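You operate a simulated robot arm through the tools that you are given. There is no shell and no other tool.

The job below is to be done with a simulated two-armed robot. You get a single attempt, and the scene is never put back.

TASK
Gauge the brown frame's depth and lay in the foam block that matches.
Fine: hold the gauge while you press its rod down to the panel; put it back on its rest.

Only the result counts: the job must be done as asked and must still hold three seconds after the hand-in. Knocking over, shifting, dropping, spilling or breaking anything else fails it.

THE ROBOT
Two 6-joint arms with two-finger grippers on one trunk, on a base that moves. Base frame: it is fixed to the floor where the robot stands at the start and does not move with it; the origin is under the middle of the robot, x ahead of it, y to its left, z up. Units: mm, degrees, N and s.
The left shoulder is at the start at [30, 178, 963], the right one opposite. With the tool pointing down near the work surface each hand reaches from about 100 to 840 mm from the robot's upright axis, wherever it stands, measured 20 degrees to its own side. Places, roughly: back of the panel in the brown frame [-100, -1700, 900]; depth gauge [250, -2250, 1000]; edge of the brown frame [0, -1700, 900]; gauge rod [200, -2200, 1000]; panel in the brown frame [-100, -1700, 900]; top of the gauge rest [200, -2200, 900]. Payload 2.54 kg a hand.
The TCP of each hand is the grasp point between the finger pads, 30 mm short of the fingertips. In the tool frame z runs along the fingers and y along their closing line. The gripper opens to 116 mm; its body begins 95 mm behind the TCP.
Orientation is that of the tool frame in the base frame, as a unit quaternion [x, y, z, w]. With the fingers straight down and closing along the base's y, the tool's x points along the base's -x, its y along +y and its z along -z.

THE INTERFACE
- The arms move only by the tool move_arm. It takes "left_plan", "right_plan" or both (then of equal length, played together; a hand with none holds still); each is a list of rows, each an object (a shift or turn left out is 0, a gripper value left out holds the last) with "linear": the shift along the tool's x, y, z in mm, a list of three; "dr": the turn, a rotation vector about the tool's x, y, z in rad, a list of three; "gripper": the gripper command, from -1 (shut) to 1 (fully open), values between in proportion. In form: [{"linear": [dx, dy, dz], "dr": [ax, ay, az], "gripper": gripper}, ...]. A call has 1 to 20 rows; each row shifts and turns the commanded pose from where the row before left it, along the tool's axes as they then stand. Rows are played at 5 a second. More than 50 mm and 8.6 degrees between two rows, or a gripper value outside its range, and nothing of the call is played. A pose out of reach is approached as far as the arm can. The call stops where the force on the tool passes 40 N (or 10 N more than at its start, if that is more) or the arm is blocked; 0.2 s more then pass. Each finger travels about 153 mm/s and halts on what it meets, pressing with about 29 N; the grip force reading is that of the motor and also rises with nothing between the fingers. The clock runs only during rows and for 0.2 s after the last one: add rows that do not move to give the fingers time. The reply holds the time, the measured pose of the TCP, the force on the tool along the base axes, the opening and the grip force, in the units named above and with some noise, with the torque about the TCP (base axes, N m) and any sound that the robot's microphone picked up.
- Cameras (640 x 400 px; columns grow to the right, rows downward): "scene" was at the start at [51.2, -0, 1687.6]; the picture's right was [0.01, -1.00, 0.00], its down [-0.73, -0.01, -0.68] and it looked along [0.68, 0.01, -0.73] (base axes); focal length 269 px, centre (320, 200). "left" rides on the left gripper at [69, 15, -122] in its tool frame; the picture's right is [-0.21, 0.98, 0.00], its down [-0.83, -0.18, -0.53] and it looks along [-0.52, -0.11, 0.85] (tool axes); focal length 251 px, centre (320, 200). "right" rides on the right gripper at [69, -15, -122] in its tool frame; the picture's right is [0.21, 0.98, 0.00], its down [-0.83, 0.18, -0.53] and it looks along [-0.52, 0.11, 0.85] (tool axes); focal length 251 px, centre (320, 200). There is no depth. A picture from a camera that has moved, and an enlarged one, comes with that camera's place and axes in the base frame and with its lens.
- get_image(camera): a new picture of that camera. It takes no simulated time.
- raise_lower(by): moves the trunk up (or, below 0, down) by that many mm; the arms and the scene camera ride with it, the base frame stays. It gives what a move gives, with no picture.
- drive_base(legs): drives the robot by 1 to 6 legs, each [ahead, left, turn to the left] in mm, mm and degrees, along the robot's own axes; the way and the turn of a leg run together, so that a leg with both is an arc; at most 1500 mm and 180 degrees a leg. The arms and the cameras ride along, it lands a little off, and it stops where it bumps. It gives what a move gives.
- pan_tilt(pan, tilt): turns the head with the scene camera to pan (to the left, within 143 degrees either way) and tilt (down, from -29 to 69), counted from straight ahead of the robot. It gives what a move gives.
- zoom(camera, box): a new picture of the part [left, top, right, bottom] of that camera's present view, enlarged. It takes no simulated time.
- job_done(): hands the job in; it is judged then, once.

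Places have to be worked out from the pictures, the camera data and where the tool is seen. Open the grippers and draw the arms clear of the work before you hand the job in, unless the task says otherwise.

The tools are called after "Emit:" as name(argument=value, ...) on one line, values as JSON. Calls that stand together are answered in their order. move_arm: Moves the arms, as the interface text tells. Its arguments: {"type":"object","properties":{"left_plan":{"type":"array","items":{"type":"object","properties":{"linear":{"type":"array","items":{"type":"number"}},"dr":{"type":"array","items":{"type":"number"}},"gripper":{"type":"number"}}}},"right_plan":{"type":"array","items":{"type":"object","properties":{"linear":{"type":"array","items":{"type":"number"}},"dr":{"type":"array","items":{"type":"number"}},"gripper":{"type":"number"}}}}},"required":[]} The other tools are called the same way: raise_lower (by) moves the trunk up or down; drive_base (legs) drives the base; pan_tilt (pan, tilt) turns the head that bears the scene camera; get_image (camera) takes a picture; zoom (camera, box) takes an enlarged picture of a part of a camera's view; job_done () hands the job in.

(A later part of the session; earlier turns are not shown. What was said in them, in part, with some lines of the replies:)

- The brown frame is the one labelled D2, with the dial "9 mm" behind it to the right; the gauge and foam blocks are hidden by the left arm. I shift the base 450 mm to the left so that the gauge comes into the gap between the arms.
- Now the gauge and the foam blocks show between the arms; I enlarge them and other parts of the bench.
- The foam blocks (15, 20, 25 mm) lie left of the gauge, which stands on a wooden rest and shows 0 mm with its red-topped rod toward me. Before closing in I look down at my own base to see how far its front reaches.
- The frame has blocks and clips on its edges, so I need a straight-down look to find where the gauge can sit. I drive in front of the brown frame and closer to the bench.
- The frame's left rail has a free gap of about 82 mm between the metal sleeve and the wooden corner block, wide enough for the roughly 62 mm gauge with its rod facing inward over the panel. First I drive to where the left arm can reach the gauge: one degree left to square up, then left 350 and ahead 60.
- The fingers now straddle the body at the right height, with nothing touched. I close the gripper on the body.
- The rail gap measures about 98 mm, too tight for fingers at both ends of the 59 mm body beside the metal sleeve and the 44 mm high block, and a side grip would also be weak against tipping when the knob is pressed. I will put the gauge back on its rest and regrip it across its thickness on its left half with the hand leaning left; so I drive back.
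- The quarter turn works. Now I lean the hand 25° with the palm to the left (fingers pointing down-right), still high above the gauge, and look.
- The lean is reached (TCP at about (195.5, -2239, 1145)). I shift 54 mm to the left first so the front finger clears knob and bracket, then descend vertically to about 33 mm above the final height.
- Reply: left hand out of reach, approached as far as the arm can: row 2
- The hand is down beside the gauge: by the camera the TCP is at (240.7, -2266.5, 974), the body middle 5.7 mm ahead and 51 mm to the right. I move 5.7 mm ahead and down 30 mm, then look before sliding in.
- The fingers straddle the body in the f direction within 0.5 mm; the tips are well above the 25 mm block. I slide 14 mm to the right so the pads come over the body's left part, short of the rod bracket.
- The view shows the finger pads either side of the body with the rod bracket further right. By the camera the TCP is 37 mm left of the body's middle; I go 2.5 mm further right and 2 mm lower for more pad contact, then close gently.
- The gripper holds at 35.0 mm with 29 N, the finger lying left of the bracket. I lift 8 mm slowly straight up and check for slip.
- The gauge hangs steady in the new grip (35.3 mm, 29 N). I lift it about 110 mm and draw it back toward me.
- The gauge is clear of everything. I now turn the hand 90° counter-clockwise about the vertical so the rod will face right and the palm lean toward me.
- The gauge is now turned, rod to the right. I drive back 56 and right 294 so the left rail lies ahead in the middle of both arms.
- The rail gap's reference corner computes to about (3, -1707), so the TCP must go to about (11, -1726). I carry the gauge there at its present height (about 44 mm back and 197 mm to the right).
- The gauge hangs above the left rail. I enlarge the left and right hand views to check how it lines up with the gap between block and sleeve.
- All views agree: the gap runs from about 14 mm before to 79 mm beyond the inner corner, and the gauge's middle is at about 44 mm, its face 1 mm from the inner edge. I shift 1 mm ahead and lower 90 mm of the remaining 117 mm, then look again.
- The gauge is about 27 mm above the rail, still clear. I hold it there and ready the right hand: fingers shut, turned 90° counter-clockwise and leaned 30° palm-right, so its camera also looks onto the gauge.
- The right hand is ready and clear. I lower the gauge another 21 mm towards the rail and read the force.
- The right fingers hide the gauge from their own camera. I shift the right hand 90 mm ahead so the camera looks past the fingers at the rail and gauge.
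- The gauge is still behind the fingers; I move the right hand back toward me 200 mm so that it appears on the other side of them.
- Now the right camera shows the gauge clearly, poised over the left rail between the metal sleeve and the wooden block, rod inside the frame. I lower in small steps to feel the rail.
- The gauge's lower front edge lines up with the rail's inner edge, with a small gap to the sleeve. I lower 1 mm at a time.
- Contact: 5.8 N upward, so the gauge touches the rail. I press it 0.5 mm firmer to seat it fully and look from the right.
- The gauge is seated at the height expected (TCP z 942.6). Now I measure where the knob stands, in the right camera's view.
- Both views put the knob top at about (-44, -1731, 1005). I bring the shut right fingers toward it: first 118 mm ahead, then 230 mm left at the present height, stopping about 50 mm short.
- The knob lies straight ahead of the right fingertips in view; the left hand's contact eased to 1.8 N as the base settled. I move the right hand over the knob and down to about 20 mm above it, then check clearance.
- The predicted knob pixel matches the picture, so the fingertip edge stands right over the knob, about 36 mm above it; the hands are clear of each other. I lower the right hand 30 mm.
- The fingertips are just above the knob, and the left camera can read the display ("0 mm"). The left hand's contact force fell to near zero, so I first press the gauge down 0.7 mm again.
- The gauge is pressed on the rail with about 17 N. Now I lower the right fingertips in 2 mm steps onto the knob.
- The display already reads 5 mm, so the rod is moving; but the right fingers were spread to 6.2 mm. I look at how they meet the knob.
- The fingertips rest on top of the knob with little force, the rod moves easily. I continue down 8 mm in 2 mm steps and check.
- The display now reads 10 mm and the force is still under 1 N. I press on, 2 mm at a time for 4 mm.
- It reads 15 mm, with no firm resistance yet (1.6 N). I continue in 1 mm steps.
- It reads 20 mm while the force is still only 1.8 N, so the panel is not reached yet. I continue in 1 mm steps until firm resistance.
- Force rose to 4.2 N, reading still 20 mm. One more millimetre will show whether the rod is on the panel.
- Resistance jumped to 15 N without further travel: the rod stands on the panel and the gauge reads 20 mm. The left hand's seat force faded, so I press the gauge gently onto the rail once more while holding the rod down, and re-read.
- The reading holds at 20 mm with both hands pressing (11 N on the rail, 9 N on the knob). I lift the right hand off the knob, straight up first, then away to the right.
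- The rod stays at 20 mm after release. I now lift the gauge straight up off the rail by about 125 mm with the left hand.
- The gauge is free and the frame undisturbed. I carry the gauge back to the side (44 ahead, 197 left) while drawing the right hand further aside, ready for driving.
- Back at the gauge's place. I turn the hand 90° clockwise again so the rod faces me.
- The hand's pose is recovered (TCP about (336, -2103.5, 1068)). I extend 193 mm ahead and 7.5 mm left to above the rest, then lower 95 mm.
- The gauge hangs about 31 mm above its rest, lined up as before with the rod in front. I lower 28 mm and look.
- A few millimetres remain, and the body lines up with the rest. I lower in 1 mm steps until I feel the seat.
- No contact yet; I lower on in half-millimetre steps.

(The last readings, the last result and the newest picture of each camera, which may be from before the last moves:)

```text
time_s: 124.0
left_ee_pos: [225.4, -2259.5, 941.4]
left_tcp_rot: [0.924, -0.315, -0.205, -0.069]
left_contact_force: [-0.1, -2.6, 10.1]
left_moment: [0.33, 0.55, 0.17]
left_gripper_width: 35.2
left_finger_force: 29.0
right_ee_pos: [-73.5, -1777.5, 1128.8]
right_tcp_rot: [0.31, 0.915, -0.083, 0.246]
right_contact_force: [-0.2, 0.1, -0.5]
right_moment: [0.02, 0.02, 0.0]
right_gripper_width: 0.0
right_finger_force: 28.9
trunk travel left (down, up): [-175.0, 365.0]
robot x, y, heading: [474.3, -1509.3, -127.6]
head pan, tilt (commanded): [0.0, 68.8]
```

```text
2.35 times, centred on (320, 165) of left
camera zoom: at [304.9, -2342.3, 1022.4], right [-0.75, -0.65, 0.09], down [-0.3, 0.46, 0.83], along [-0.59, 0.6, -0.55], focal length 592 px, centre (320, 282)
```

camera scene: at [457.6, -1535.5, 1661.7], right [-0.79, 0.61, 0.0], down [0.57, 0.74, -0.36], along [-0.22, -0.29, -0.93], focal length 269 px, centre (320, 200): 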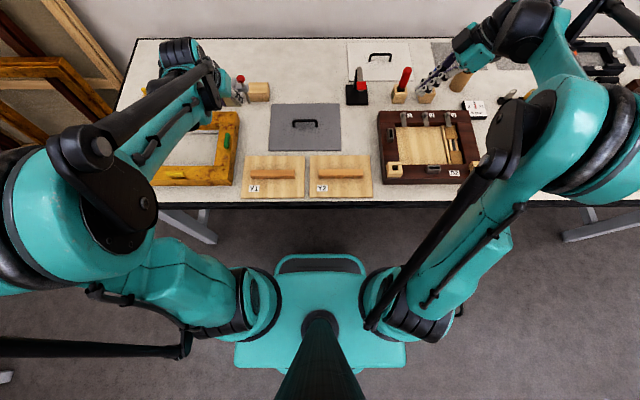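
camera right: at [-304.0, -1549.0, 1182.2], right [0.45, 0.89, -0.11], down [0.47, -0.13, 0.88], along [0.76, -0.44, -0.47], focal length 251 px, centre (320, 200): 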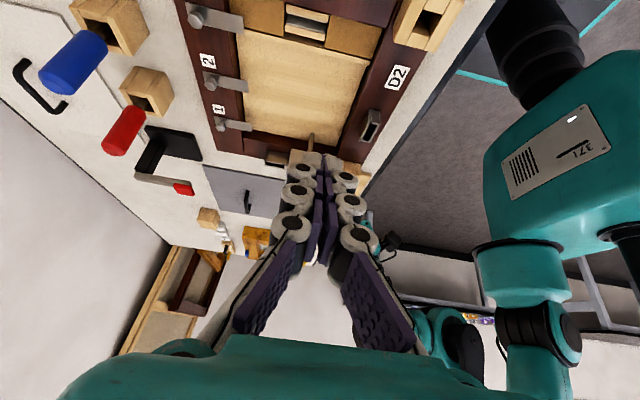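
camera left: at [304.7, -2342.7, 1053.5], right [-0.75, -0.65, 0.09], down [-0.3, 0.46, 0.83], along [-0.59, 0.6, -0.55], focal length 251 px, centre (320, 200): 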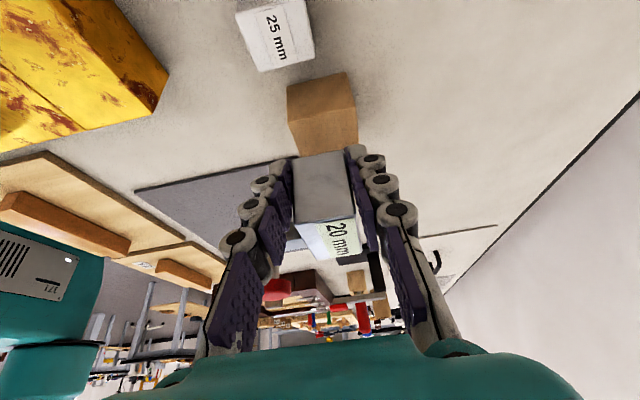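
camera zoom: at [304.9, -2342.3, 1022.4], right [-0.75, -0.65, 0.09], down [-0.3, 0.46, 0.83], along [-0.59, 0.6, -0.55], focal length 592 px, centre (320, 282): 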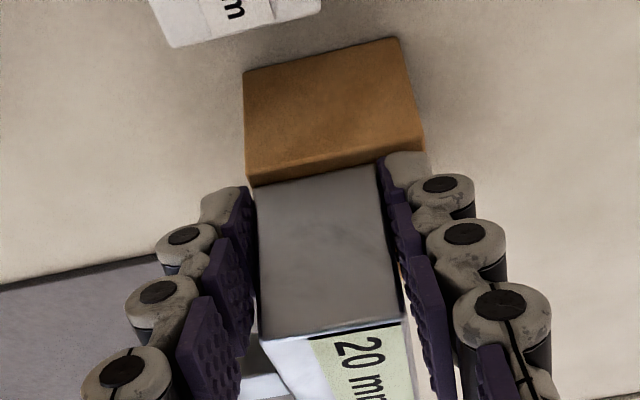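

Seated: 10 N upward at the expected height. I open the fingers gradually and look before withdrawing.

Emit:
move_arm(left_plan=[{"gripper": -0.38}, {"gripper": -0.3}, {"gripper": -0.1}, {"gripper": 0.3}, {"gripper": 0.7}, {}, {}])

Emit:
zoom(camera="left", box=[180, 80, 480, 290])

Emit:
zoom(camera="scene", box=[210, 40, 290, 110])

```text
time_s: 125.5
left_ee_pos: [223.9, -2259.6, 941.8]
left_tcp_rot: [0.924, -0.315, -0.205, -0.07]
left_contact_force: [0.5, -0.3, 0.4]
left_moment: [-0.01, -0.02, -0.02]
left_gripper_width: 98.5
left_finger_force: 0.1
right_ee_pos: [-73.1, -1777.9, 1127.4]
right_tcp_rot: [0.312, 0.914, -0.083, 0.245]
right_contact_force: [0.1, 0.9, -1.2]
right_moment: [0.04, 0.04, 0.02]
right_gripper_width: 0.0
right_finger_force: 28.2
trunk travel left (down, up): [-175.0, 365.0]
robot x, y, heading: [472.5, -1510.7, -127.7]
head pan, tilt (commanded): [0.0, 68.8]
```

```text
1.90 times, centred on (330, 185) of left
camera zoom: at [304.6, -2342.6, 1021.6], right [-0.75, -0.65, 0.09], down [-0.3, 0.46, 0.83], along [-0.59, 0.6, -0.55], focal length 479 px, centre (301, 229)
```

zoom: 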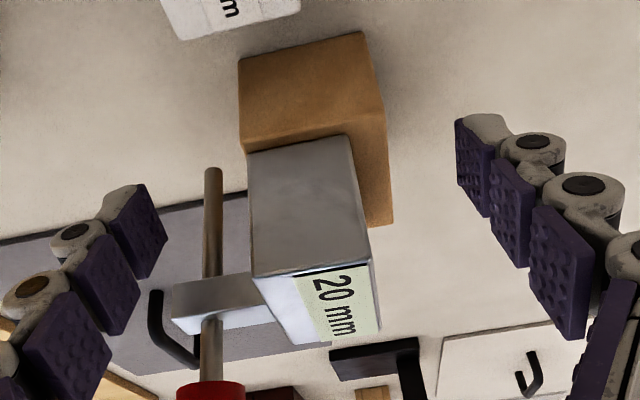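

```text
5.71 times, centred on (250, 75) of scene
camera zoom: at [459.2, -1532.9, 1661.8], right [-0.79, 0.61, 0.0], down [0.57, 0.74, -0.36], along [-0.22, -0.29, -0.93], focal length 1535 px, centre (720, 914)
```

zoom: 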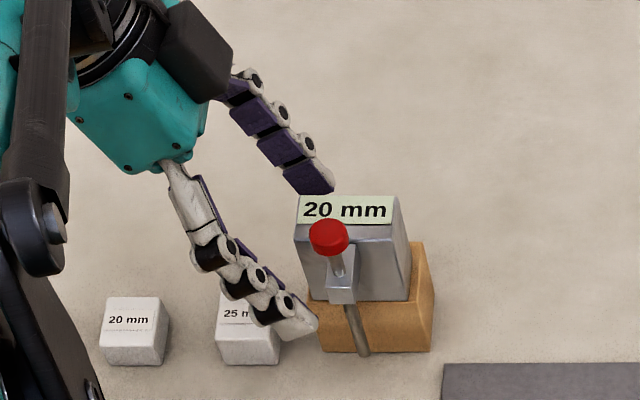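

The gauge stands flat on its rest, showing 20 mm. I withdraw: 20 mm to the left, then straight up.

Emit:
move_arm(left_plan=[{"linear": [9, 0, -4.2]}, {"linear": [9, 0, -4.2]}, {"linear": [-4.2, 0, -9.1]}, {"linear": [-8.45, 0, -18.1]}, {"linear": [-12.7, 0, -27.2]}, {"linear": [-12.7, 0, -27.2]}, {"linear": [-8.45, 0, -18.1]}, {}])

Emit:
get_image(camera="scene")

Emit:
zoom(camera="scene", box=[180, 40, 290, 120])

```text
time_s: 127.3
left_ee_pos: [239.5, -2271.3, 1052.3]
left_tcp_rot: [0.924, -0.316, -0.205, -0.069]
left_contact_force: [-0.2, -0.6, 0.8]
left_moment: [-0.01, -0.02, 0.0]
left_gripper_width: 98.5
left_finger_force: 0.0
right_ee_pos: [-73.1, -1777.4, 1128.6]
right_tcp_rot: [0.312, 0.914, -0.084, 0.245]
right_contact_force: [0.3, 0.2, 0.1]
right_moment: [-0.02, -0.01, 0.01]
right_gripper_width: 0.1
right_finger_force: 28.5
trunk travel left (down, up): [-175.0, 365.0]
robot x, y, heading: [477.0, -1508.1, -127.8]
head pan, tilt (commanded): [0.0, 68.8]
```

```text
taken
camera scene: at [459.2, -1533.0, 1661.8], right [-0.79, 0.61, 0.0], down [0.57, 0.74, -0.36], along [-0.22, -0.29, -0.93], focal length 269 px, centre (320, 200)
```

scene: 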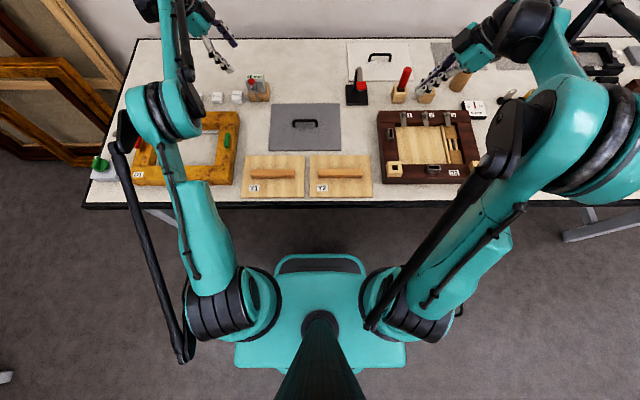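

```text
5.00 times, centred on (235, 80) of scene
camera zoom: at [459.2, -1533.0, 1661.8], right [-0.79, 0.61, 0.0], down [0.57, 0.74, -0.36], along [-0.22, -0.29, -0.93], focal length 1343 px, centre (745, 800)
```

zoom: 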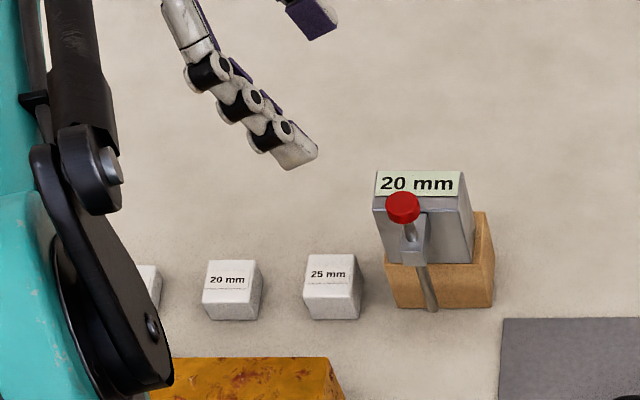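

The gauge is back on its rest and the 20 mm block is the match. I draw the left hand back 60 mm and set it upright again (still closing front-to-back), clear of everything.

Emit:
move_arm(left_plan=[{"linear": [0, -30, 0]}, {"linear": [0, -40, 0]}, {"dr": [0, 0.109, 0]}, {"dr": [0, 0.109, 0]}, {"dr": [0, 0.109, 0]}, {"dr": [0, 0.109, 0]}, {}])

Emit:
drive_base(legs=[[0, 150, 0]])

Emit:
get_image(camera="left")

Emit:
get_image(camera="scene")

```text
time_s: 128.9
left_ee_pos: [282.8, -2216.9, 1051.7]
left_tcp_rot: [0.947, -0.323, 0.001, 0.001]
left_contact_force: [1.1, 0.0, 0.3]
left_moment: [0.02, 0.02, 0.04]
left_gripper_width: 98.6
left_finger_force: 0.0
right_ee_pos: [-73.5, -1778.0, 1128.0]
right_tcp_rot: [0.311, 0.914, -0.083, 0.245]
right_contact_force: [-0.7, -0.2, 0.9]
right_moment: [0.0, -0.02, 0.0]
right_gripper_width: 0.2
right_finger_force: 28.6
trunk travel left (down, up): [-175.0, 365.0]
robot x, y, heading: [471.3, -1512.7, -127.6]
head pan, tilt (commanded): [0.0, 68.8]
```

```text
time_s: 130.3
left_ee_pos: [404.6, -2311.2, 1050.9]
left_tcp_rot: [0.947, -0.322, 0.0, 0.0]
left_contact_force: [0.0, 0.4, -0.5]
left_moment: [0.04, 0.03, 0.0]
left_gripper_width: 98.7
left_finger_force: 0.1
right_ee_pos: [46.3, -1871.7, 1129.0]
right_tcp_rot: [0.31, 0.915, -0.084, 0.245]
right_contact_force: [0.2, -0.3, -0.1]
right_moment: [0.02, 0.03, -0.01]
right_gripper_width: 0.0
right_finger_force: 28.7
trunk travel left (down, up): [-175.0, 365.0]
robot x, y, heading: [591.8, -1602.4, -127.3]
head pan, tilt (commanded): [0.0, 68.8]
```

```text
taken
camera left: at [449.3, -2364.8, 1172.0], right [-0.77, -0.64, 0.0], down [-0.54, 0.65, 0.53], along [-0.34, 0.41, -0.85], focal length 251 px, centre (320, 200)
```

left: 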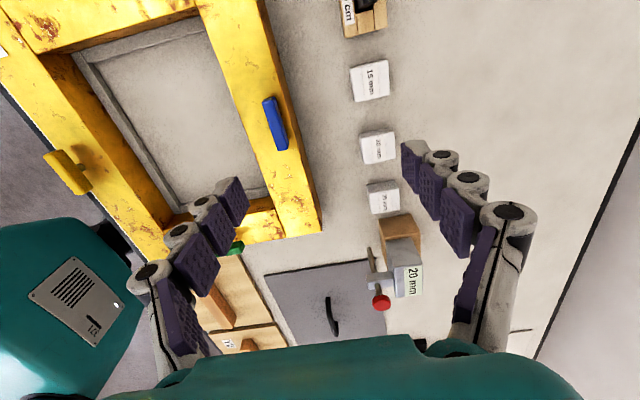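

```text
taken
camera scene: at [580.3, -1626.0, 1661.8], right [-0.79, 0.61, 0.0], down [0.57, 0.74, -0.36], along [-0.22, -0.29, -0.93], focal length 269 px, centre (320, 200)
```

scene: 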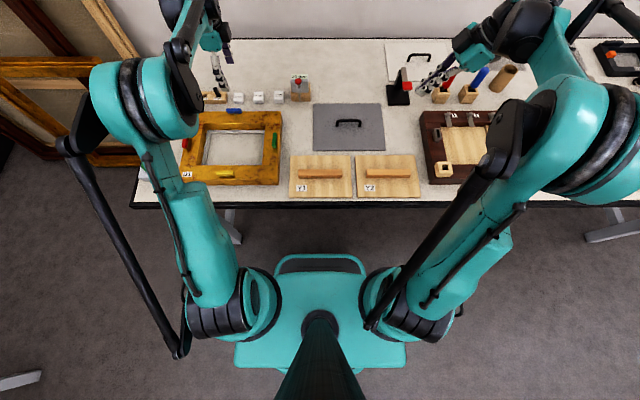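

All three blocks show in the left camera: 15, 20 and 25 mm in a row. I enlarge it to place the 20 mm one exactly.

Emit:
zoom(camera="left", box=[320, 50, 440, 220])

Emit:
zoom(camera="scene", box=[220, 70, 320, 130])

```text
2.35 times, centred on (380, 135) of left
camera zoom: at [449.3, -2364.8, 1172.0], right [-0.77, -0.64, 0.0], down [-0.54, 0.65, 0.53], along [-0.34, 0.41, -0.85], focal length 592 px, centre (179, 353)
```

zoom: 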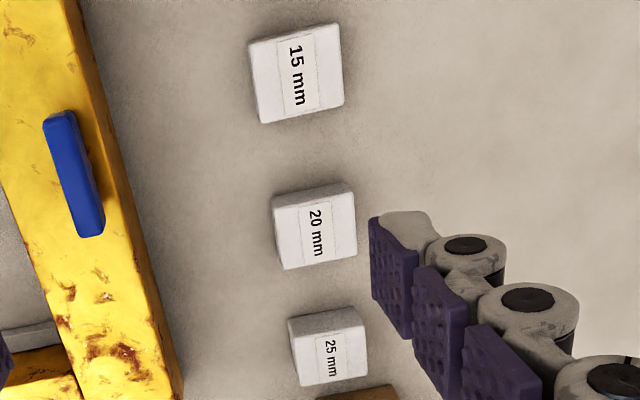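

```text
6.40 times, centred on (270, 100) of scene
camera zoom: at [580.3, -1626.0, 1661.8], right [-0.79, 0.61, 0.0], down [0.57, 0.74, -0.36], along [-0.22, -0.29, -0.93], focal length 1719 px, centre (640, 840)
```

zoom: 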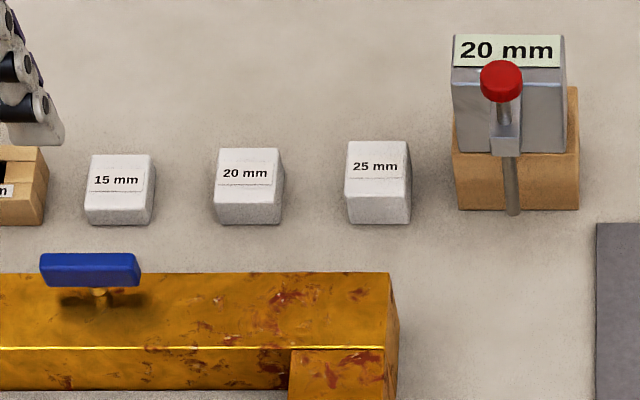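

The 20 mm block computes to about (323.5, -2328.5), i.e. 62 mm ahead and 52 mm right of the TCP. I move above it at this height and check again.

Emit:
move_arm(left_plan=[{"linear": [-17.4, 20.6, 0]}, {"linear": [-17.4, 20.7, 0]}, {"linear": [-17.5, 20.7, 0]}, {}])

Emit:
zoom(camera="left", box=[220, 50, 420, 220])

```text
time_s: 131.3
left_ee_pos: [323.5, -2326.7, 1051.6]
left_tcp_rot: [0.947, -0.323, 0.0, 0.0]
left_contact_force: [0.8, -0.2, 0.8]
left_moment: [0.0, 0.01, -0.01]
left_gripper_width: 98.6
left_finger_force: 0.0
right_ee_pos: [48.0, -1871.7, 1130.0]
right_tcp_rot: [0.31, 0.915, -0.083, 0.245]
right_contact_force: [0.1, -0.1, -0.4]
right_moment: [-0.01, 0.04, -0.02]
right_gripper_width: 0.0
right_finger_force: 28.3
trunk travel left (down, up): [-175.0, 365.0]
robot x, y, heading: [593.2, -1599.3, -127.0]
head pan, tilt (commanded): [0.0, 68.8]
```

```text
2.35 times, centred on (320, 135) of left
camera zoom: at [369.7, -2380.8, 1172.7], right [-0.77, -0.64, 0.0], down [-0.54, 0.65, 0.53], along [-0.34, 0.41, -0.85], focal length 592 px, centre (320, 353)
```

zoom: 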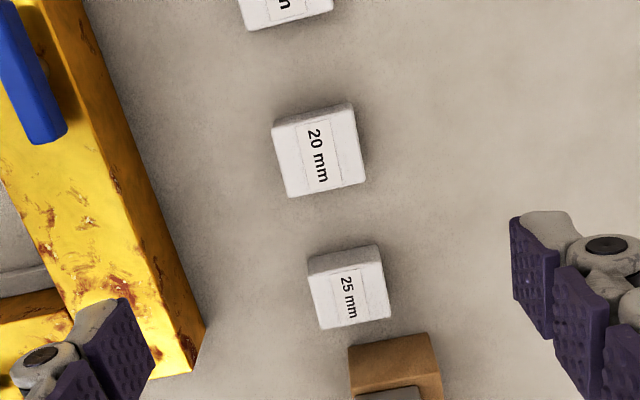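

The block is centred under the hand (within 1 mm; about 34 × 38 mm). I lower the open fingers around it, stopping about 10 mm above the final height.

Emit:
move_arm(left_plan=[{"linear": [0, 0.8, 20]}, {"linear": [0, 0, 35]}, {"linear": [0, 0, 35]}, {"linear": [0, 0, 30]}, {"linear": [0, 0, 20]}, {}])

Emit:
get_image(camera="left")

Emit:
zoom(camera="scene", box=[210, 60, 310, 130])

```text
time_s: 132.7
left_ee_pos: [322.9, -2326.4, 912.6]
left_tcp_rot: [0.947, -0.322, 0.001, 0.0]
left_contact_force: [-0.7, 1.1, -0.1]
left_moment: [0.01, -0.01, 0.02]
left_gripper_width: 98.6
left_finger_force: 0.1
right_ee_pos: [46.3, -1870.5, 1129.2]
right_tcp_rot: [0.31, 0.915, -0.083, 0.246]
right_contact_force: [0.8, -0.2, -0.8]
right_moment: [0.01, 0.01, 0.01]
right_gripper_width: 0.0
right_finger_force: 28.5
trunk travel left (down, up): [-175.0, 365.0]
robot x, y, heading: [594.7, -1602.4, -127.7]
head pan, tilt (commanded): [0.0, 68.8]
```

```text
taken
camera left: at [368.1, -2381.5, 1032.3], right [-0.77, -0.64, 0.0], down [-0.54, 0.65, 0.53], along [-0.34, 0.41, -0.85], focal length 251 px, centre (320, 200)
```

left: 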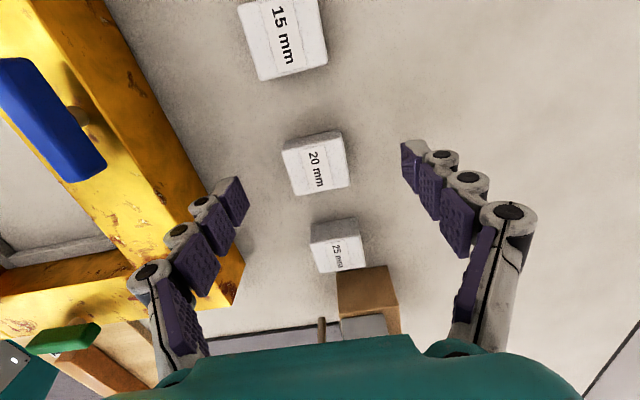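

```text
5.71 times, centred on (260, 95) of scene
camera zoom: at [578.8, -1624.7, 1661.8], right [-0.79, 0.61, 0.0], down [0.57, 0.74, -0.36], along [-0.22, -0.29, -0.93], focal length 1535 px, centre (663, 800)
```

zoom: 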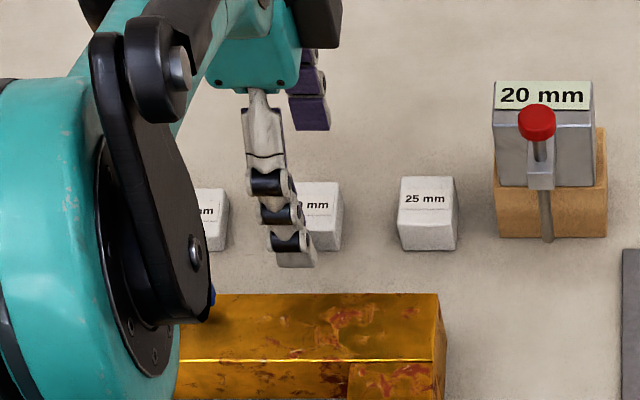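

The block stays centred between the fingers. I lower 16 mm more so the tips are about 4 mm above the bench, then close gently.

Emit:
move_arm(left_plan=[{"linear": [1.5, 0, 8]}, {"linear": [0, 0, 5]}, {"linear": [0, 0, 3]}, {}])

Emit:
zoom(camera="left", box=[200, 90, 440, 260])

Emit:
zoom(camera="scene", box=[210, 60, 310, 130])

```text
time_s: 133.7
left_ee_pos: [324.1, -2328.5, 896.3]
left_tcp_rot: [0.947, -0.322, 0.0, 0.0]
left_contact_force: [-0.8, -0.3, -0.3]
left_moment: [-0.01, -0.04, -0.01]
left_gripper_width: 98.5
left_finger_force: 0.0
right_ee_pos: [46.9, -1871.3, 1128.5]
right_tcp_rot: [0.31, 0.915, -0.083, 0.245]
right_contact_force: [-0.6, -0.1, -0.1]
right_moment: [0.02, -0.01, 0.0]
right_gripper_width: 0.1
right_finger_force: 28.5
trunk travel left (down, up): [-175.0, 365.0]
robot x, y, heading: [594.1, -1601.6, -127.4]
head pan, tilt (commanded): [0.0, 68.8]
```

```text
2.35 times, centred on (320, 175) of left
camera zoom: at [369.5, -2382.7, 1016.3], right [-0.77, -0.64, 0.0], down [-0.54, 0.65, 0.53], along [-0.34, 0.41, -0.85], focal length 592 px, centre (320, 259)
```

zoom: 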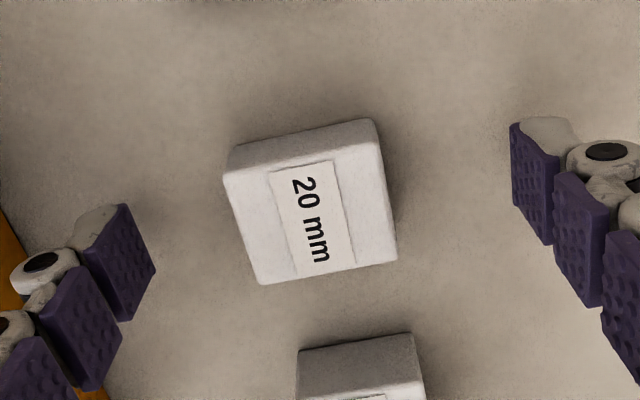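

```text
5.71 times, centred on (260, 95) of scene
camera zoom: at [578.8, -1624.8, 1661.8], right [-0.79, 0.61, 0.0], down [0.57, 0.74, -0.36], along [-0.22, -0.29, -0.93], focal length 1535 px, centre (663, 800)
```

zoom: 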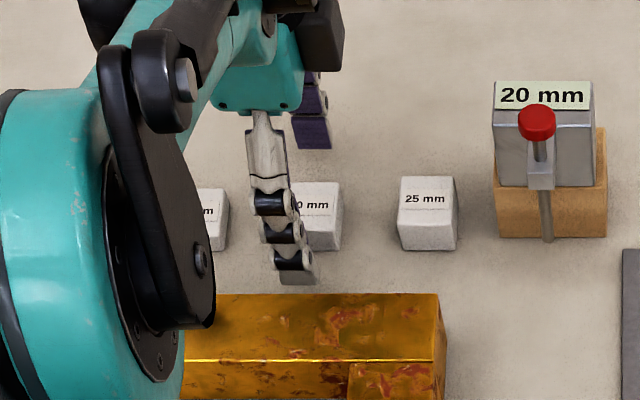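

The block is within 2 mm of centre. I correct that and close the fingers on it in stages.

Emit:
move_arm(left_plan=[{"linear": [-1.7, -1.1, 0]}, {"gripper": 0.2}, {"gripper": -0.1}, {"gripper": -0.3}, {"gripper": -0.5}, {"gripper": -0.7}, {}, {}])

Emit:
zoom(camera="left", box=[200, 90, 440, 260])

```text
time_s: 135.5
left_ee_pos: [322.8, -2325.8, 896.2]
left_tcp_rot: [0.947, -0.322, 0.0, 0.0]
left_contact_force: [0.6, 0.1, 0.7]
left_moment: [0.0, 0.03, 0.04]
left_gripper_width: 38.3
left_finger_force: 29.2
right_ee_pos: [46.3, -1870.6, 1128.7]
right_tcp_rot: [0.31, 0.915, -0.083, 0.245]
right_contact_force: [-0.2, -0.9, 0.4]
right_moment: [-0.01, 0.01, 0.0]
right_gripper_width: 0.0
right_finger_force: 28.7
trunk travel left (down, up): [-175.0, 365.0]
robot x, y, heading: [595.2, -1599.3, -127.4]
head pan, tilt (commanded): [0.0, 68.8]
```

```text
2.35 times, centred on (320, 175) of left
camera zoom: at [368.8, -2380.7, 1016.4], right [-0.77, -0.64, 0.0], down [-0.54, 0.65, 0.53], along [-0.34, 0.41, -0.85], focal length 592 px, centre (320, 259)
```

zoom: 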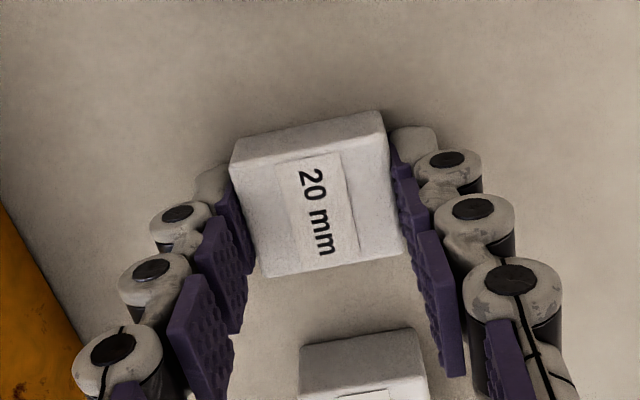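

The block is held at 38.3 mm with 29 N. I lift slowly 12 mm and check the hold.

Emit:
move_arm(left_plan=[{"linear": [0, 0, -2]}, {"linear": [0, 0, -2]}, {"linear": [0, 0, -3]}, {"linear": [0, 0, -5]}, {}])

Emit:
zoom(camera="left", box=[200, 90, 440, 260])

Emit:
zoom(camera="scene", box=[210, 60, 310, 130])

```text
time_s: 136.7
left_ee_pos: [323.1, -2324.8, 908.3]
left_tcp_rot: [0.947, -0.322, 0.0, 0.0]
left_contact_force: [0.5, -0.1, -0.5]
left_moment: [-0.03, 0.02, 0.03]
left_gripper_width: 38.1
left_finger_force: 29.2
right_ee_pos: [46.9, -1870.6, 1128.2]
right_tcp_rot: [0.311, 0.914, -0.084, 0.245]
right_contact_force: [-0.5, -0.4, 0.0]
right_moment: [0.01, 0.01, -0.02]
right_gripper_width: 0.0
right_finger_force: 29.1
trunk travel left (down, up): [-175.0, 365.0]
robot x, y, heading: [593.7, -1602.9, -127.6]
head pan, tilt (commanded): [0.0, 68.8]
```

```text
2.35 times, centred on (320, 175) of left
camera zoom: at [368.9, -2380.6, 1028.1], right [-0.77, -0.64, 0.0], down [-0.54, 0.65, 0.53], along [-0.34, 0.41, -0.85], focal length 592 px, centre (320, 259)
```

zoom: 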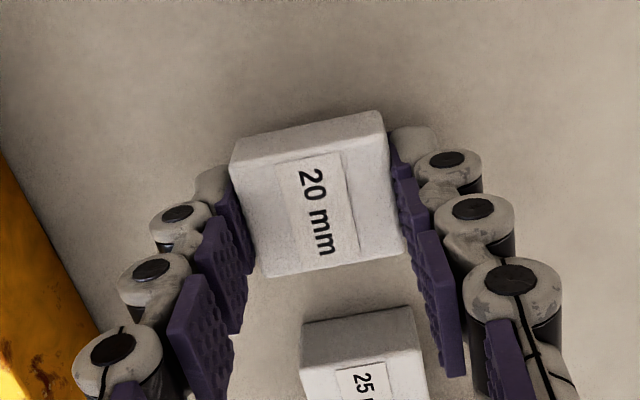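

```text
5.71 times, centred on (260, 95) of scene
camera zoom: at [578.7, -1625.0, 1661.8], right [-0.79, 0.61, 0.0], down [0.57, 0.74, -0.36], along [-0.22, -0.29, -0.93], focal length 1535 px, centre (663, 800)
```

zoom: 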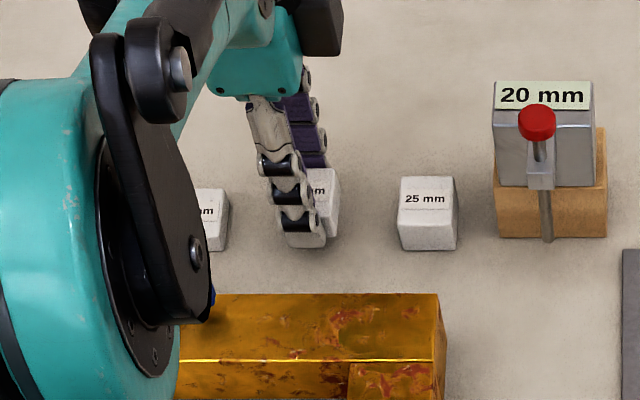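

The block has come up with the fingers. I lift it on to about z 1050 and draw it back toward me.

Emit:
move_arm(left_plan=[{"linear": [0, 0, -8]}, {"linear": [0, 0, -14]}, {"linear": [0, 0, -20]}, {"linear": [0, 0, -25]}, {"linear": [0, 0, -25]}, {"linear": [0, 0, -25]}, {"linear": [0, 0, -18]}, {"linear": [0, -10, -8]}, {"linear": [0, -22, 0]}, {"linear": [0, -30, 0]}, {"linear": [0, -30, 0]}, {"linear": [0, -30, 0]}, {"linear": [0, -22, 0]}, {"linear": [0, -10, 0]}, {}])

Emit:
get_image(camera="left")

Emit:
get_image(camera="scene")

```text
time_s: 139.9
left_ee_pos: [417.9, -2203.7, 1050.5]
left_tcp_rot: [0.946, -0.323, 0.0, 0.0]
left_contact_force: [0.2, -0.1, 0.4]
left_moment: [0.02, -0.02, 0.0]
left_gripper_width: 38.3
left_finger_force: 29.3
right_ee_pos: [46.1, -1870.6, 1128.3]
right_tcp_rot: [0.311, 0.914, -0.084, 0.245]
right_contact_force: [1.2, -0.3, 0.4]
right_moment: [0.03, 0.02, -0.01]
right_gripper_width: 0.0
right_finger_force: 28.5
trunk travel left (down, up): [-175.0, 365.0]
robot x, y, heading: [592.6, -1603.9, -127.4]
head pan, tilt (commanded): [0.0, 68.8]
```

```text
taken
camera left: at [463.0, -2258.9, 1171.7], right [-0.77, -0.64, 0.0], down [-0.54, 0.65, 0.53], along [-0.34, 0.41, -0.85], focal length 251 px, centre (320, 200)
```

left: 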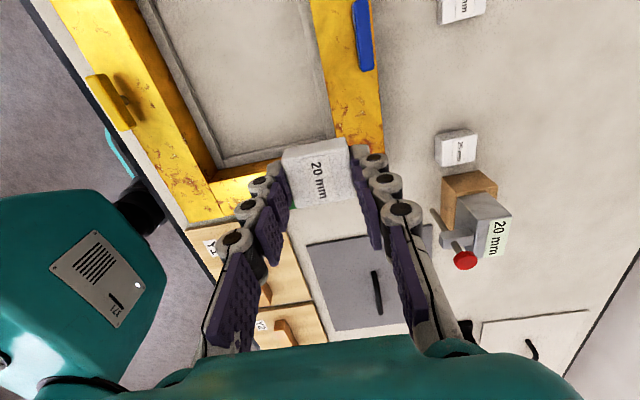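

```text
taken
camera scene: at [578.7, -1625.0, 1661.8], right [-0.79, 0.61, 0.0], down [0.57, 0.74, -0.36], along [-0.22, -0.29, -0.93], focal length 269 px, centre (320, 200)
```

scene: 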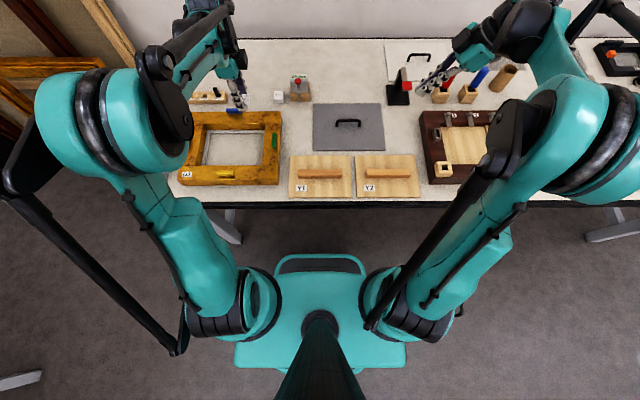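

The block is secure. I drive 640 mm to the right so the brown frame lies within easy reach of the left hand.

Emit:
drive_base(legs=[[0, -640, 0]])

Emit:
get_image(camera="left")

Emit:
get_image(camera="scene")

```text
time_s: 143.5
left_ee_pos: [-86.6, -1818.7, 1051.4]
left_tcp_rot: [0.947, -0.322, 0.001, 0.0]
left_contact_force: [-0.4, -0.1, 0.3]
left_moment: [0.03, 0.0, -0.03]
left_gripper_width: 38.3
left_finger_force: 28.7
right_ee_pos: [-457.2, -1484.1, 1128.4]
right_tcp_rot: [0.31, 0.915, -0.083, 0.245]
right_contact_force: [-0.8, 0.0, -0.9]
right_moment: [0.01, -0.01, -0.03]
right_gripper_width: 0.0
right_finger_force: 28.9
trunk travel left (down, up): [-175.0, 365.0]
robot x, y, heading: [92.5, -1216.3, -127.5]
head pan, tilt (commanded): [0.0, 68.8]
```

```text
taken
camera left: at [-40.6, -1872.4, 1172.0], right [-0.77, -0.64, 0.0], down [-0.54, 0.65, 0.53], along [-0.34, 0.41, -0.85], focal length 251 px, centre (320, 200)
```

left: 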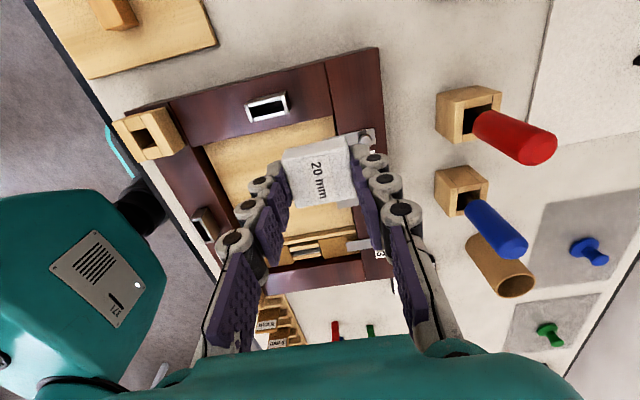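

```text
taken
camera scene: at [74.6, -1238.0, 1661.8], right [-0.79, 0.61, 0.0], down [0.57, 0.74, -0.36], along [-0.22, -0.29, -0.93], focal length 269 px, centre (320, 200)
```

scene: 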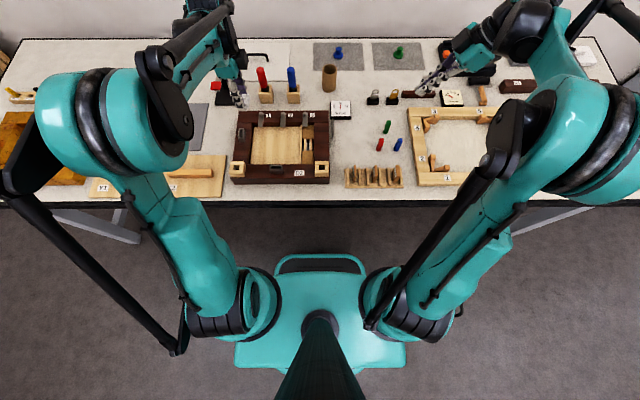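

The brown frame is just ahead. I enlarge it in the scene view to fix the panel's place for the block.

Emit:
zoom(camera="scene", box=[220, 95, 345, 190])

```text
4.21 times, centred on (282, 142) of scene
camera zoom: at [74.6, -1238.0, 1661.8], right [-0.79, 0.61, 0.0], down [0.57, 0.74, -0.36], along [-0.22, -0.29, -0.93], focal length 1131 px, centre (478, 442)
```

zoom: 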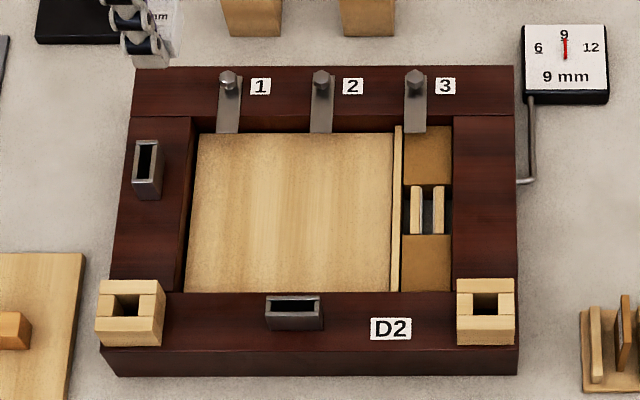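

The panel's free middle computes to about (-109, -1722). I bring the block above it (62 mm back, 77 mm right) and lower partway.

Emit:
move_arm(left_plan=[{"linear": [-9, -7, 0]}, {"linear": [-20, -16, 0]}, {"linear": [-22, -18, 0]}, {"linear": [-18, -15, 0]}, {"linear": [-8, -6.4, 0]}, {"linear": [0, 0, 15]}, {"linear": [0, 0, 25]}, {"linear": [0, 0, 25]}, {"linear": [0, 0, 15]}, {}])

Emit:
get_image(camera="left")

Emit:
zoom(camera="scene", box=[200, 80, 345, 190])

```text
time_s: 145.7
left_ee_pos: [-108.1, -1721.7, 972.0]
left_tcp_rot: [0.947, -0.322, 0.0, 0.0]
left_contact_force: [-0.6, -0.3, -0.2]
left_moment: [0.01, 0.02, -0.02]
left_gripper_width: 38.0
left_finger_force: 29.2
right_ee_pos: [-455.4, -1484.2, 1128.8]
right_tcp_rot: [0.309, 0.915, -0.083, 0.246]
right_contact_force: [-0.1, -0.7, 0.1]
right_moment: [0.02, -0.01, 0.0]
right_gripper_width: 0.0
right_finger_force: 28.4
trunk travel left (down, up): [-175.0, 365.0]
robot x, y, heading: [89.7, -1218.3, -127.3]
head pan, tilt (commanded): [0.0, 68.8]
```

```text
taken
camera left: at [-62.7, -1776.2, 1091.2], right [-0.77, -0.64, 0.0], down [-0.54, 0.65, 0.53], along [-0.34, 0.41, -0.85], focal length 251 px, centre (320, 200)
```

left: 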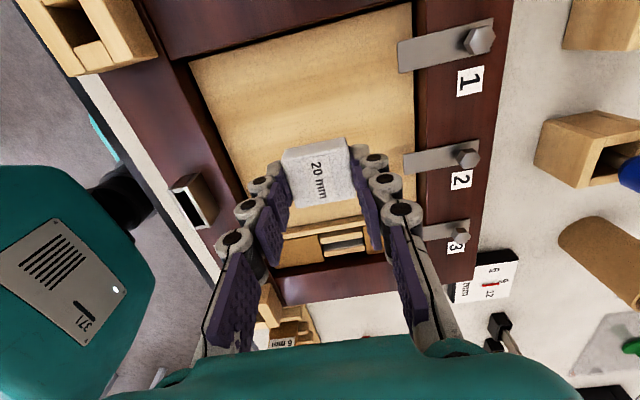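

```text
3.64 times, centred on (272, 135) of scene
camera zoom: at [75.3, -1238.3, 1661.8], right [-0.79, 0.61, 0.0], down [0.57, 0.74, -0.36], along [-0.22, -0.29, -0.93], focal length 977 px, centre (493, 436)
```

zoom: 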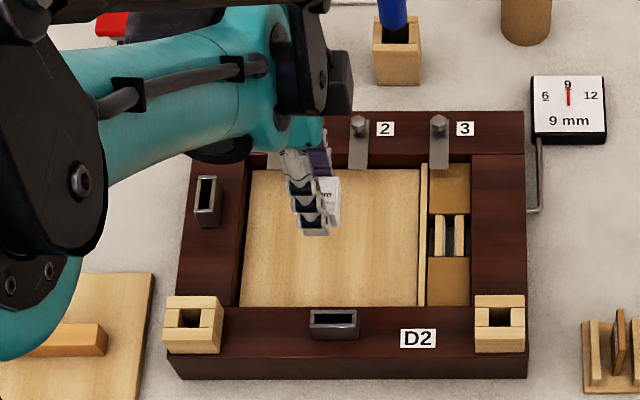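

The block hangs over the middle of the panel, fingers clear of rails and clips. I lower 40 mm, then feel for the panel.

Emit:
move_arm(left_plan=[{"linear": [0, 0, 12]}, {"linear": [0, 0, 14]}, {"linear": [0, 0, 9]}, {"linear": [0, 0, 5]}, {}])

Emit:
zoom(camera="left", box=[180, 40, 460, 260])

Emit:
zoom(camera="scene", box=[230, 100, 340, 180])

```text
time_s: 146.9
left_ee_pos: [-109.5, -1722.7, 931.3]
left_tcp_rot: [0.947, -0.323, 0.0, 0.001]
left_contact_force: [0.3, -0.6, -0.9]
left_moment: [0.01, 0.0, 0.02]
left_gripper_width: 38.1
left_finger_force: 28.9
right_ee_pos: [-457.4, -1484.7, 1127.8]
right_tcp_rot: [0.31, 0.915, -0.084, 0.245]
right_contact_force: [0.3, 0.0, -0.2]
right_moment: [0.0, 0.0, 0.0]
right_gripper_width: 0.0
right_finger_force: 29.1
trunk travel left (down, up): [-175.0, 365.0]
robot x, y, heading: [89.3, -1220.9, -127.4]
head pan, tilt (commanded): [0.0, 68.8]
```

```text
1.82 times, centred on (320, 150) of left
camera zoom: at [-62.9, -1776.2, 1051.3], right [-0.77, -0.64, 0.0], down [-0.54, 0.65, 0.53], along [-0.34, 0.41, -0.85], focal length 457 px, centre (320, 291)
```

zoom: 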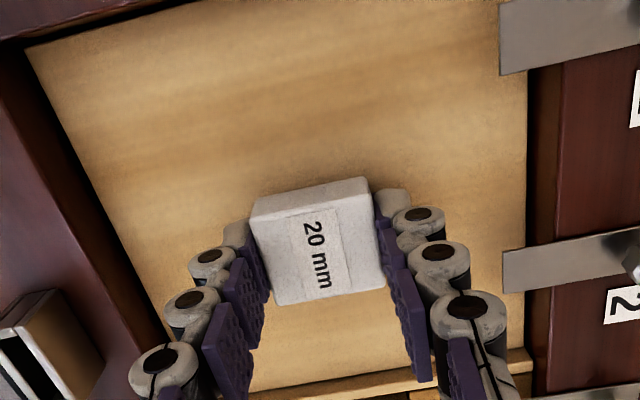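

```text
5.00 times, centred on (285, 140) of scene
camera zoom: at [75.3, -1238.4, 1661.8], right [-0.79, 0.61, 0.0], down [0.57, 0.74, -0.36], along [-0.22, -0.29, -0.93], focal length 1343 px, centre (495, 500)
```

zoom: 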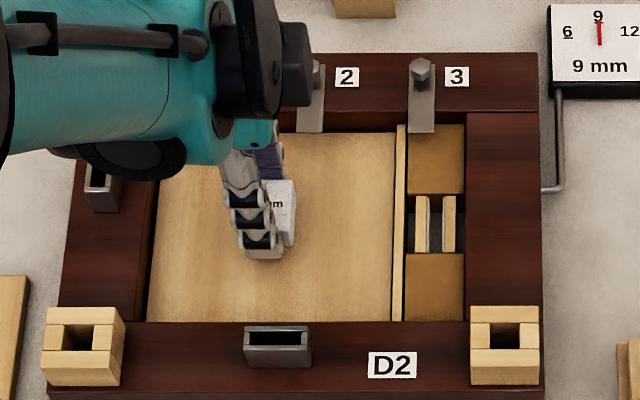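

About 9 mm remain. I lower 6 mm, then in 1 mm steps.

Emit:
move_arm(left_plan=[{"linear": [0, 0, 3]}, {"linear": [0, 0, 2]}, {"linear": [0, 0, 1]}, {"linear": [0, 0, 1]}, {}])

```text
time_s: 148.1
left_ee_pos: [-108.2, -1722.1, 924.2]
left_tcp_rot: [0.947, -0.322, 0.0, 0.0]
left_contact_force: [-0.8, 0.2, -0.3]
left_moment: [-0.06, -0.03, 0.03]
left_gripper_width: 38.4
left_finger_force: 28.2
right_ee_pos: [-456.8, -1484.3, 1128.8]
right_tcp_rot: [0.309, 0.915, -0.083, 0.245]
right_contact_force: [-0.5, 0.9, 0.5]
right_moment: [-0.01, 0.03, 0.0]
right_gripper_width: 0.0
right_finger_force: 28.4
trunk travel left (down, up): [-175.0, 365.0]
robot x, y, heading: [91.0, -1214.3, -127.4]
head pan, tilt (commanded): [0.0, 68.8]
```

No contact yet; I continue down in millimetre steps.

Emit:
move_arm(left_plan=[{"linear": [0, 0, 1]}, {"linear": [0, 0, 0.7]}, {}])

```text
time_s: 148.9
left_ee_pos: [-108.8, -1722.2, 923.4]
left_tcp_rot: [0.947, -0.322, 0.0, 0.0]
left_contact_force: [0.3, 0.1, 0.6]
left_moment: [-0.01, 0.02, -0.03]
left_gripper_width: 38.1
left_finger_force: 29.4
right_ee_pos: [-457.8, -1485.4, 1128.2]
right_tcp_rot: [0.309, 0.915, -0.083, 0.245]
right_contact_force: [1.0, 0.4, -0.3]
right_moment: [0.0, 0.0, 0.02]
right_gripper_width: 0.2
right_finger_force: 29.1
trunk travel left (down, up): [-175.0, 365.0]
robot x, y, heading: [88.1, -1213.2, -127.5]
head pan, tilt (commanded): [0.0, 68.8]
```

Emit:
move_arm(left_plan=[{"linear": [0, 0, 0.7]}, {"linear": [0, 0, 0.6]}, {}])

Emit:
zoom(camera="left", box=[200, 90, 440, 260])

```text
time_s: 149.7
left_ee_pos: [-107.9, -1722.4, 921.3]
left_tcp_rot: [0.947, -0.323, 0.0, 0.001]
left_contact_force: [0.4, -0.9, 5.1]
left_moment: [-0.02, 0.01, 0.02]
left_gripper_width: 38.1
left_finger_force: 29.2
right_ee_pos: [-456.8, -1485.2, 1128.2]
right_tcp_rot: [0.31, 0.915, -0.082, 0.245]
right_contact_force: [0.0, 0.6, -0.4]
right_moment: [-0.01, -0.01, 0.05]
right_gripper_width: 0.0
right_finger_force: 28.3
trunk travel left (down, up): [-175.0, 365.0]
robot x, y, heading: [89.4, -1214.1, -127.3]
head pan, tilt (commanded): [0.0, 68.8]
```

```text
2.35 times, centred on (320, 175) of left
camera zoom: at [-63.0, -1776.2, 1042.0], right [-0.77, -0.64, 0.0], down [-0.54, 0.65, 0.53], along [-0.34, 0.41, -0.85], focal length 592 px, centre (320, 259)
```

zoom: 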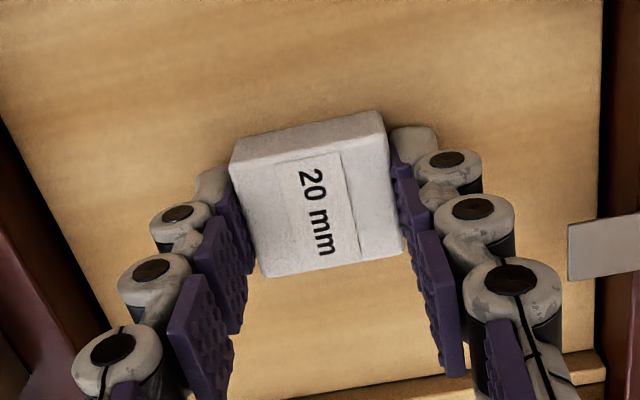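

Touch at 5 N exactly where a 20 mm deep panel would be. I open the fingers moderately and lift the hand straight up.

Emit:
move_arm(left_plan=[{"gripper": -0.33}, {"gripper": -0.25}, {"gripper": -0.1}, {"gripper": 0.1}, {}, {"linear": [0, 0, -5]}, {"linear": [0, 0, -15]}, {"linear": [0, 0, -30]}, {"linear": [0, 0, -40]}, {"linear": [0, 0, -40]}, {"linear": [0, 0, -30]}, {}])

Emit:
get_image(camera="left")

Emit:
zoom(camera="scene", box=[200, 80, 345, 190])

```text
time_s: 152.3
left_ee_pos: [-108.1, -1721.8, 1082.5]
left_tcp_rot: [0.946, -0.323, -0.001, 0.0]
left_contact_force: [0.6, -0.6, -1.0]
left_moment: [-0.01, 0.01, 0.02]
left_gripper_width: 63.9
left_finger_force: 0.0
right_ee_pos: [-456.7, -1485.0, 1129.1]
right_tcp_rot: [0.31, 0.915, -0.083, 0.246]
right_contact_force: [-0.3, 0.0, -0.2]
right_moment: [0.01, 0.01, -0.01]
right_gripper_width: 0.0
right_finger_force: 28.5
trunk travel left (down, up): [-175.0, 365.0]
robot x, y, heading: [93.6, -1219.6, -127.6]
head pan, tilt (commanded): [0.0, 68.8]
```

```text
taken
camera left: at [-63.6, -1775.7, 1202.2], right [-0.77, -0.64, 0.0], down [-0.54, 0.65, 0.53], along [-0.34, 0.41, -0.85], focal length 251 px, centre (320, 200)
```

left: 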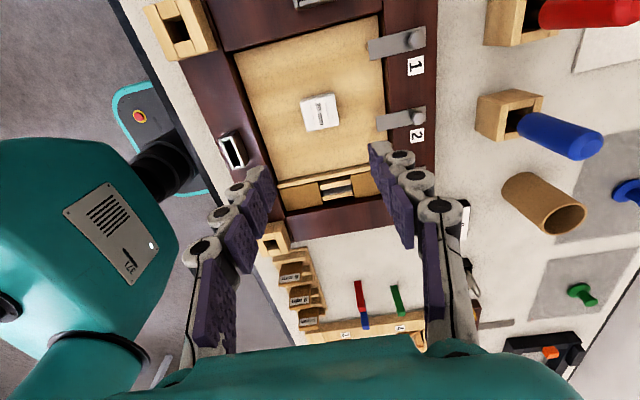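

```text
3.64 times, centred on (272, 135) of scene
camera zoom: at [75.1, -1238.7, 1661.8], right [-0.79, 0.61, 0.0], down [0.57, 0.74, -0.36], along [-0.22, -0.29, -0.93], focal length 977 px, centre (493, 436)
```

zoom: 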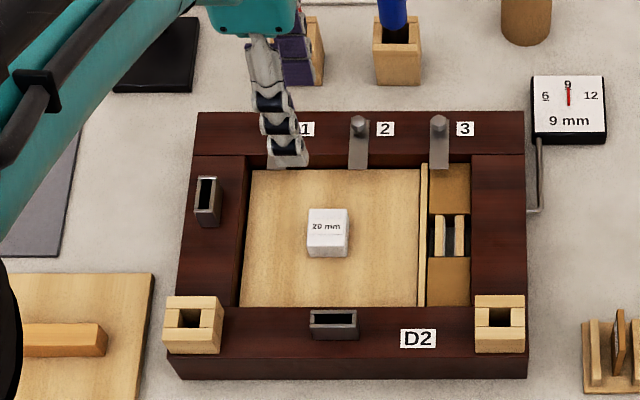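

The 20 mm block lies flat on the panel inside the brown frame. I open both grippers, raise the left hand a little, and back the robot away from the bench.

Emit:
move_arm(left_plan=[{"linear": [0, 0, -25], "gripper": 0.5}, {"linear": [0, 0, -25], "gripper": 1}, {}], right_plan=[{"linear": [0, 0, 0], "gripper": 0}, {"gripper": 1}, {}])

Emit:
drive_base(legs=[[-450, 0, 0]])

Emit:
pan_tilt(pan=15, tilt=35)

Emit:
get_image(camera="scene")

```text
time_s: 153.1
left_ee_pos: [-108.8, -1722.3, 1132.8]
left_tcp_rot: [0.947, -0.321, 0.0, 0.0]
left_contact_force: [0.2, 0.0, -0.4]
left_moment: [0.0, 0.0, -0.01]
left_gripper_width: 116.0
left_finger_force: 0.1
right_ee_pos: [-456.6, -1486.4, 1128.6]
right_tcp_rot: [0.309, 0.915, -0.083, 0.245]
right_contact_force: [-0.3, 0.1, 0.6]
right_moment: [0.03, -0.06, 0.03]
right_gripper_width: 116.1
right_finger_force: 0.0
trunk travel left (down, up): [-175.0, 365.0]
robot x, y, heading: [91.7, -1216.9, -127.6]
head pan, tilt (commanded): [0.0, 68.8]
```

```text
time_s: 155.8
left_ee_pos: [165.0, -1362.2, 1131.8]
left_tcp_rot: [0.946, -0.323, 0.0, 0.001]
left_contact_force: [1.0, 0.3, 0.1]
left_moment: [-0.03, 0.02, 0.02]
left_gripper_width: 115.9
left_finger_force: 0.0
right_ee_pos: [-181.6, -1126.1, 1129.7]
right_tcp_rot: [0.31, 0.915, -0.084, 0.246]
right_contact_force: [0.8, 0.8, -0.1]
right_moment: [0.0, 0.04, -0.02]
right_gripper_width: 116.1
right_finger_force: 0.1
trunk travel left (down, up): [-175.0, 365.0]
robot x, y, heading: [361.5, -861.0, -127.8]
head pan, tilt (commanded): [0.0, 68.8]
```

```text
time_s: 156.8
left_ee_pos: [164.5, -1363.0, 1130.7]
left_tcp_rot: [0.946, -0.323, 0.0, 0.0]
left_contact_force: [0.1, 0.0, 0.7]
left_moment: [0.0, 0.0, 0.0]
left_gripper_width: 116.1
left_finger_force: 0.1
right_ee_pos: [-182.7, -1126.2, 1130.2]
right_tcp_rot: [0.31, 0.915, -0.083, 0.245]
right_contact_force: [-0.1, 0.3, 0.1]
right_moment: [0.01, -0.01, 0.01]
right_gripper_width: 115.8
right_finger_force: 0.1
trunk travel left (down, up): [-175.0, 365.0]
robot x, y, heading: [363.4, -859.4, -127.6]
head pan, tilt (commanded): [15.0, 35.0]
```

```text
taken
camera scene: at [350.1, -917.5, 1705.4], right [-0.92, 0.38, 0.0], down [0.22, 0.53, -0.82], along [-0.31, -0.76, -0.57], focal length 269 px, centre (320, 200)
```

scene: 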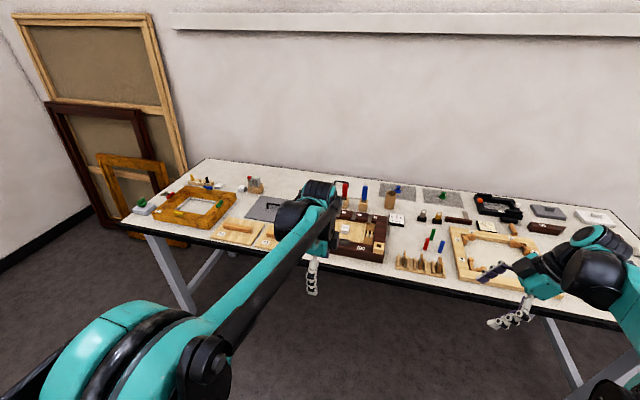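

The robot is clear of the bench. I check the gauge, the other blocks and the frame in enlarged views.

Emit:
zoom(camera="scene", box=[170, 160, 300, 245])

Emit:
zoom(camera="scene", box=[320, 175, 480, 275])

```text
4.71 times, centred on (235, 202) of scene
camera zoom: at [350.1, -917.5, 1705.4], right [-0.92, 0.38, 0.0], down [0.22, 0.53, -0.82], along [-0.31, -0.76, -0.57], focal length 1264 px, centre (720, 188)
```

zoom: 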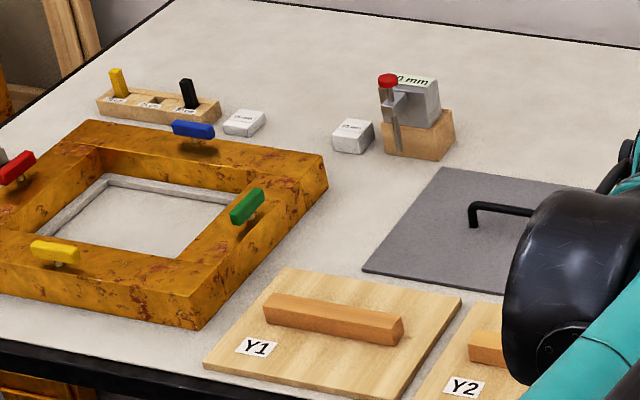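

```text
4.00 times, centred on (400, 225) of scene
camera zoom: at [350.1, -917.5, 1705.4], right [-0.92, 0.38, 0.0], down [0.22, 0.53, -0.82], along [-0.31, -0.76, -0.57], focal length 1074 px, centre (0, 100)
```

zoom: 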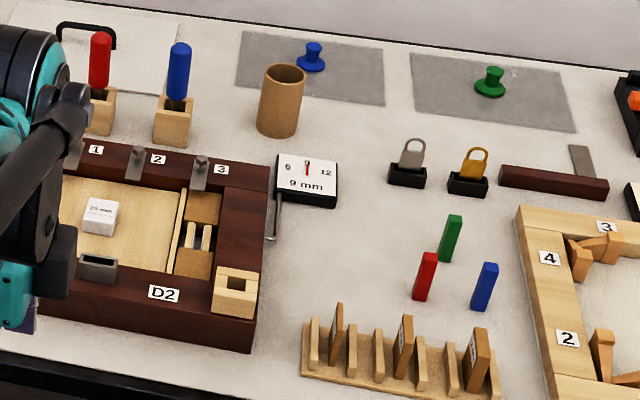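

The gauge stands on its rest, the 15 and 25 mm blocks are in their places, the 20 mm block lies in the brown frame, and both arms are clear with open grippers. I hand the job in.

Emit:
job_done()

```text
The job is handed in.
```

The brown frame (D2) gauges at 20 mm deep, and the matching 20 mm foam block is lying flat on the panel inside it. The job is handed in.

- **Gauging:** I held the gauge on the frame's left rail with the left hand and pressed its rod down to the panel with the right. It read 20 mm with the rod resting firmly on the panel. The foam block later touched down at the height a 20 mm depth would give.
- **Gauge:** It is back on its rest, standing flat and centred. Its rod stayed where I pressed it, so the display still shows 20 mm.
- **One slip:** On my first try at picking up the gauge, the fingertips slid off and it shifted about 5 mm on its rest. It didn't fall, and it ended up centred again.
- **Rest of the bench:** In the last pictures everything else I could see looked unmoved, including the 15 mm and 25 mm blocks. The robot is backed off from the bench with both grippers open.
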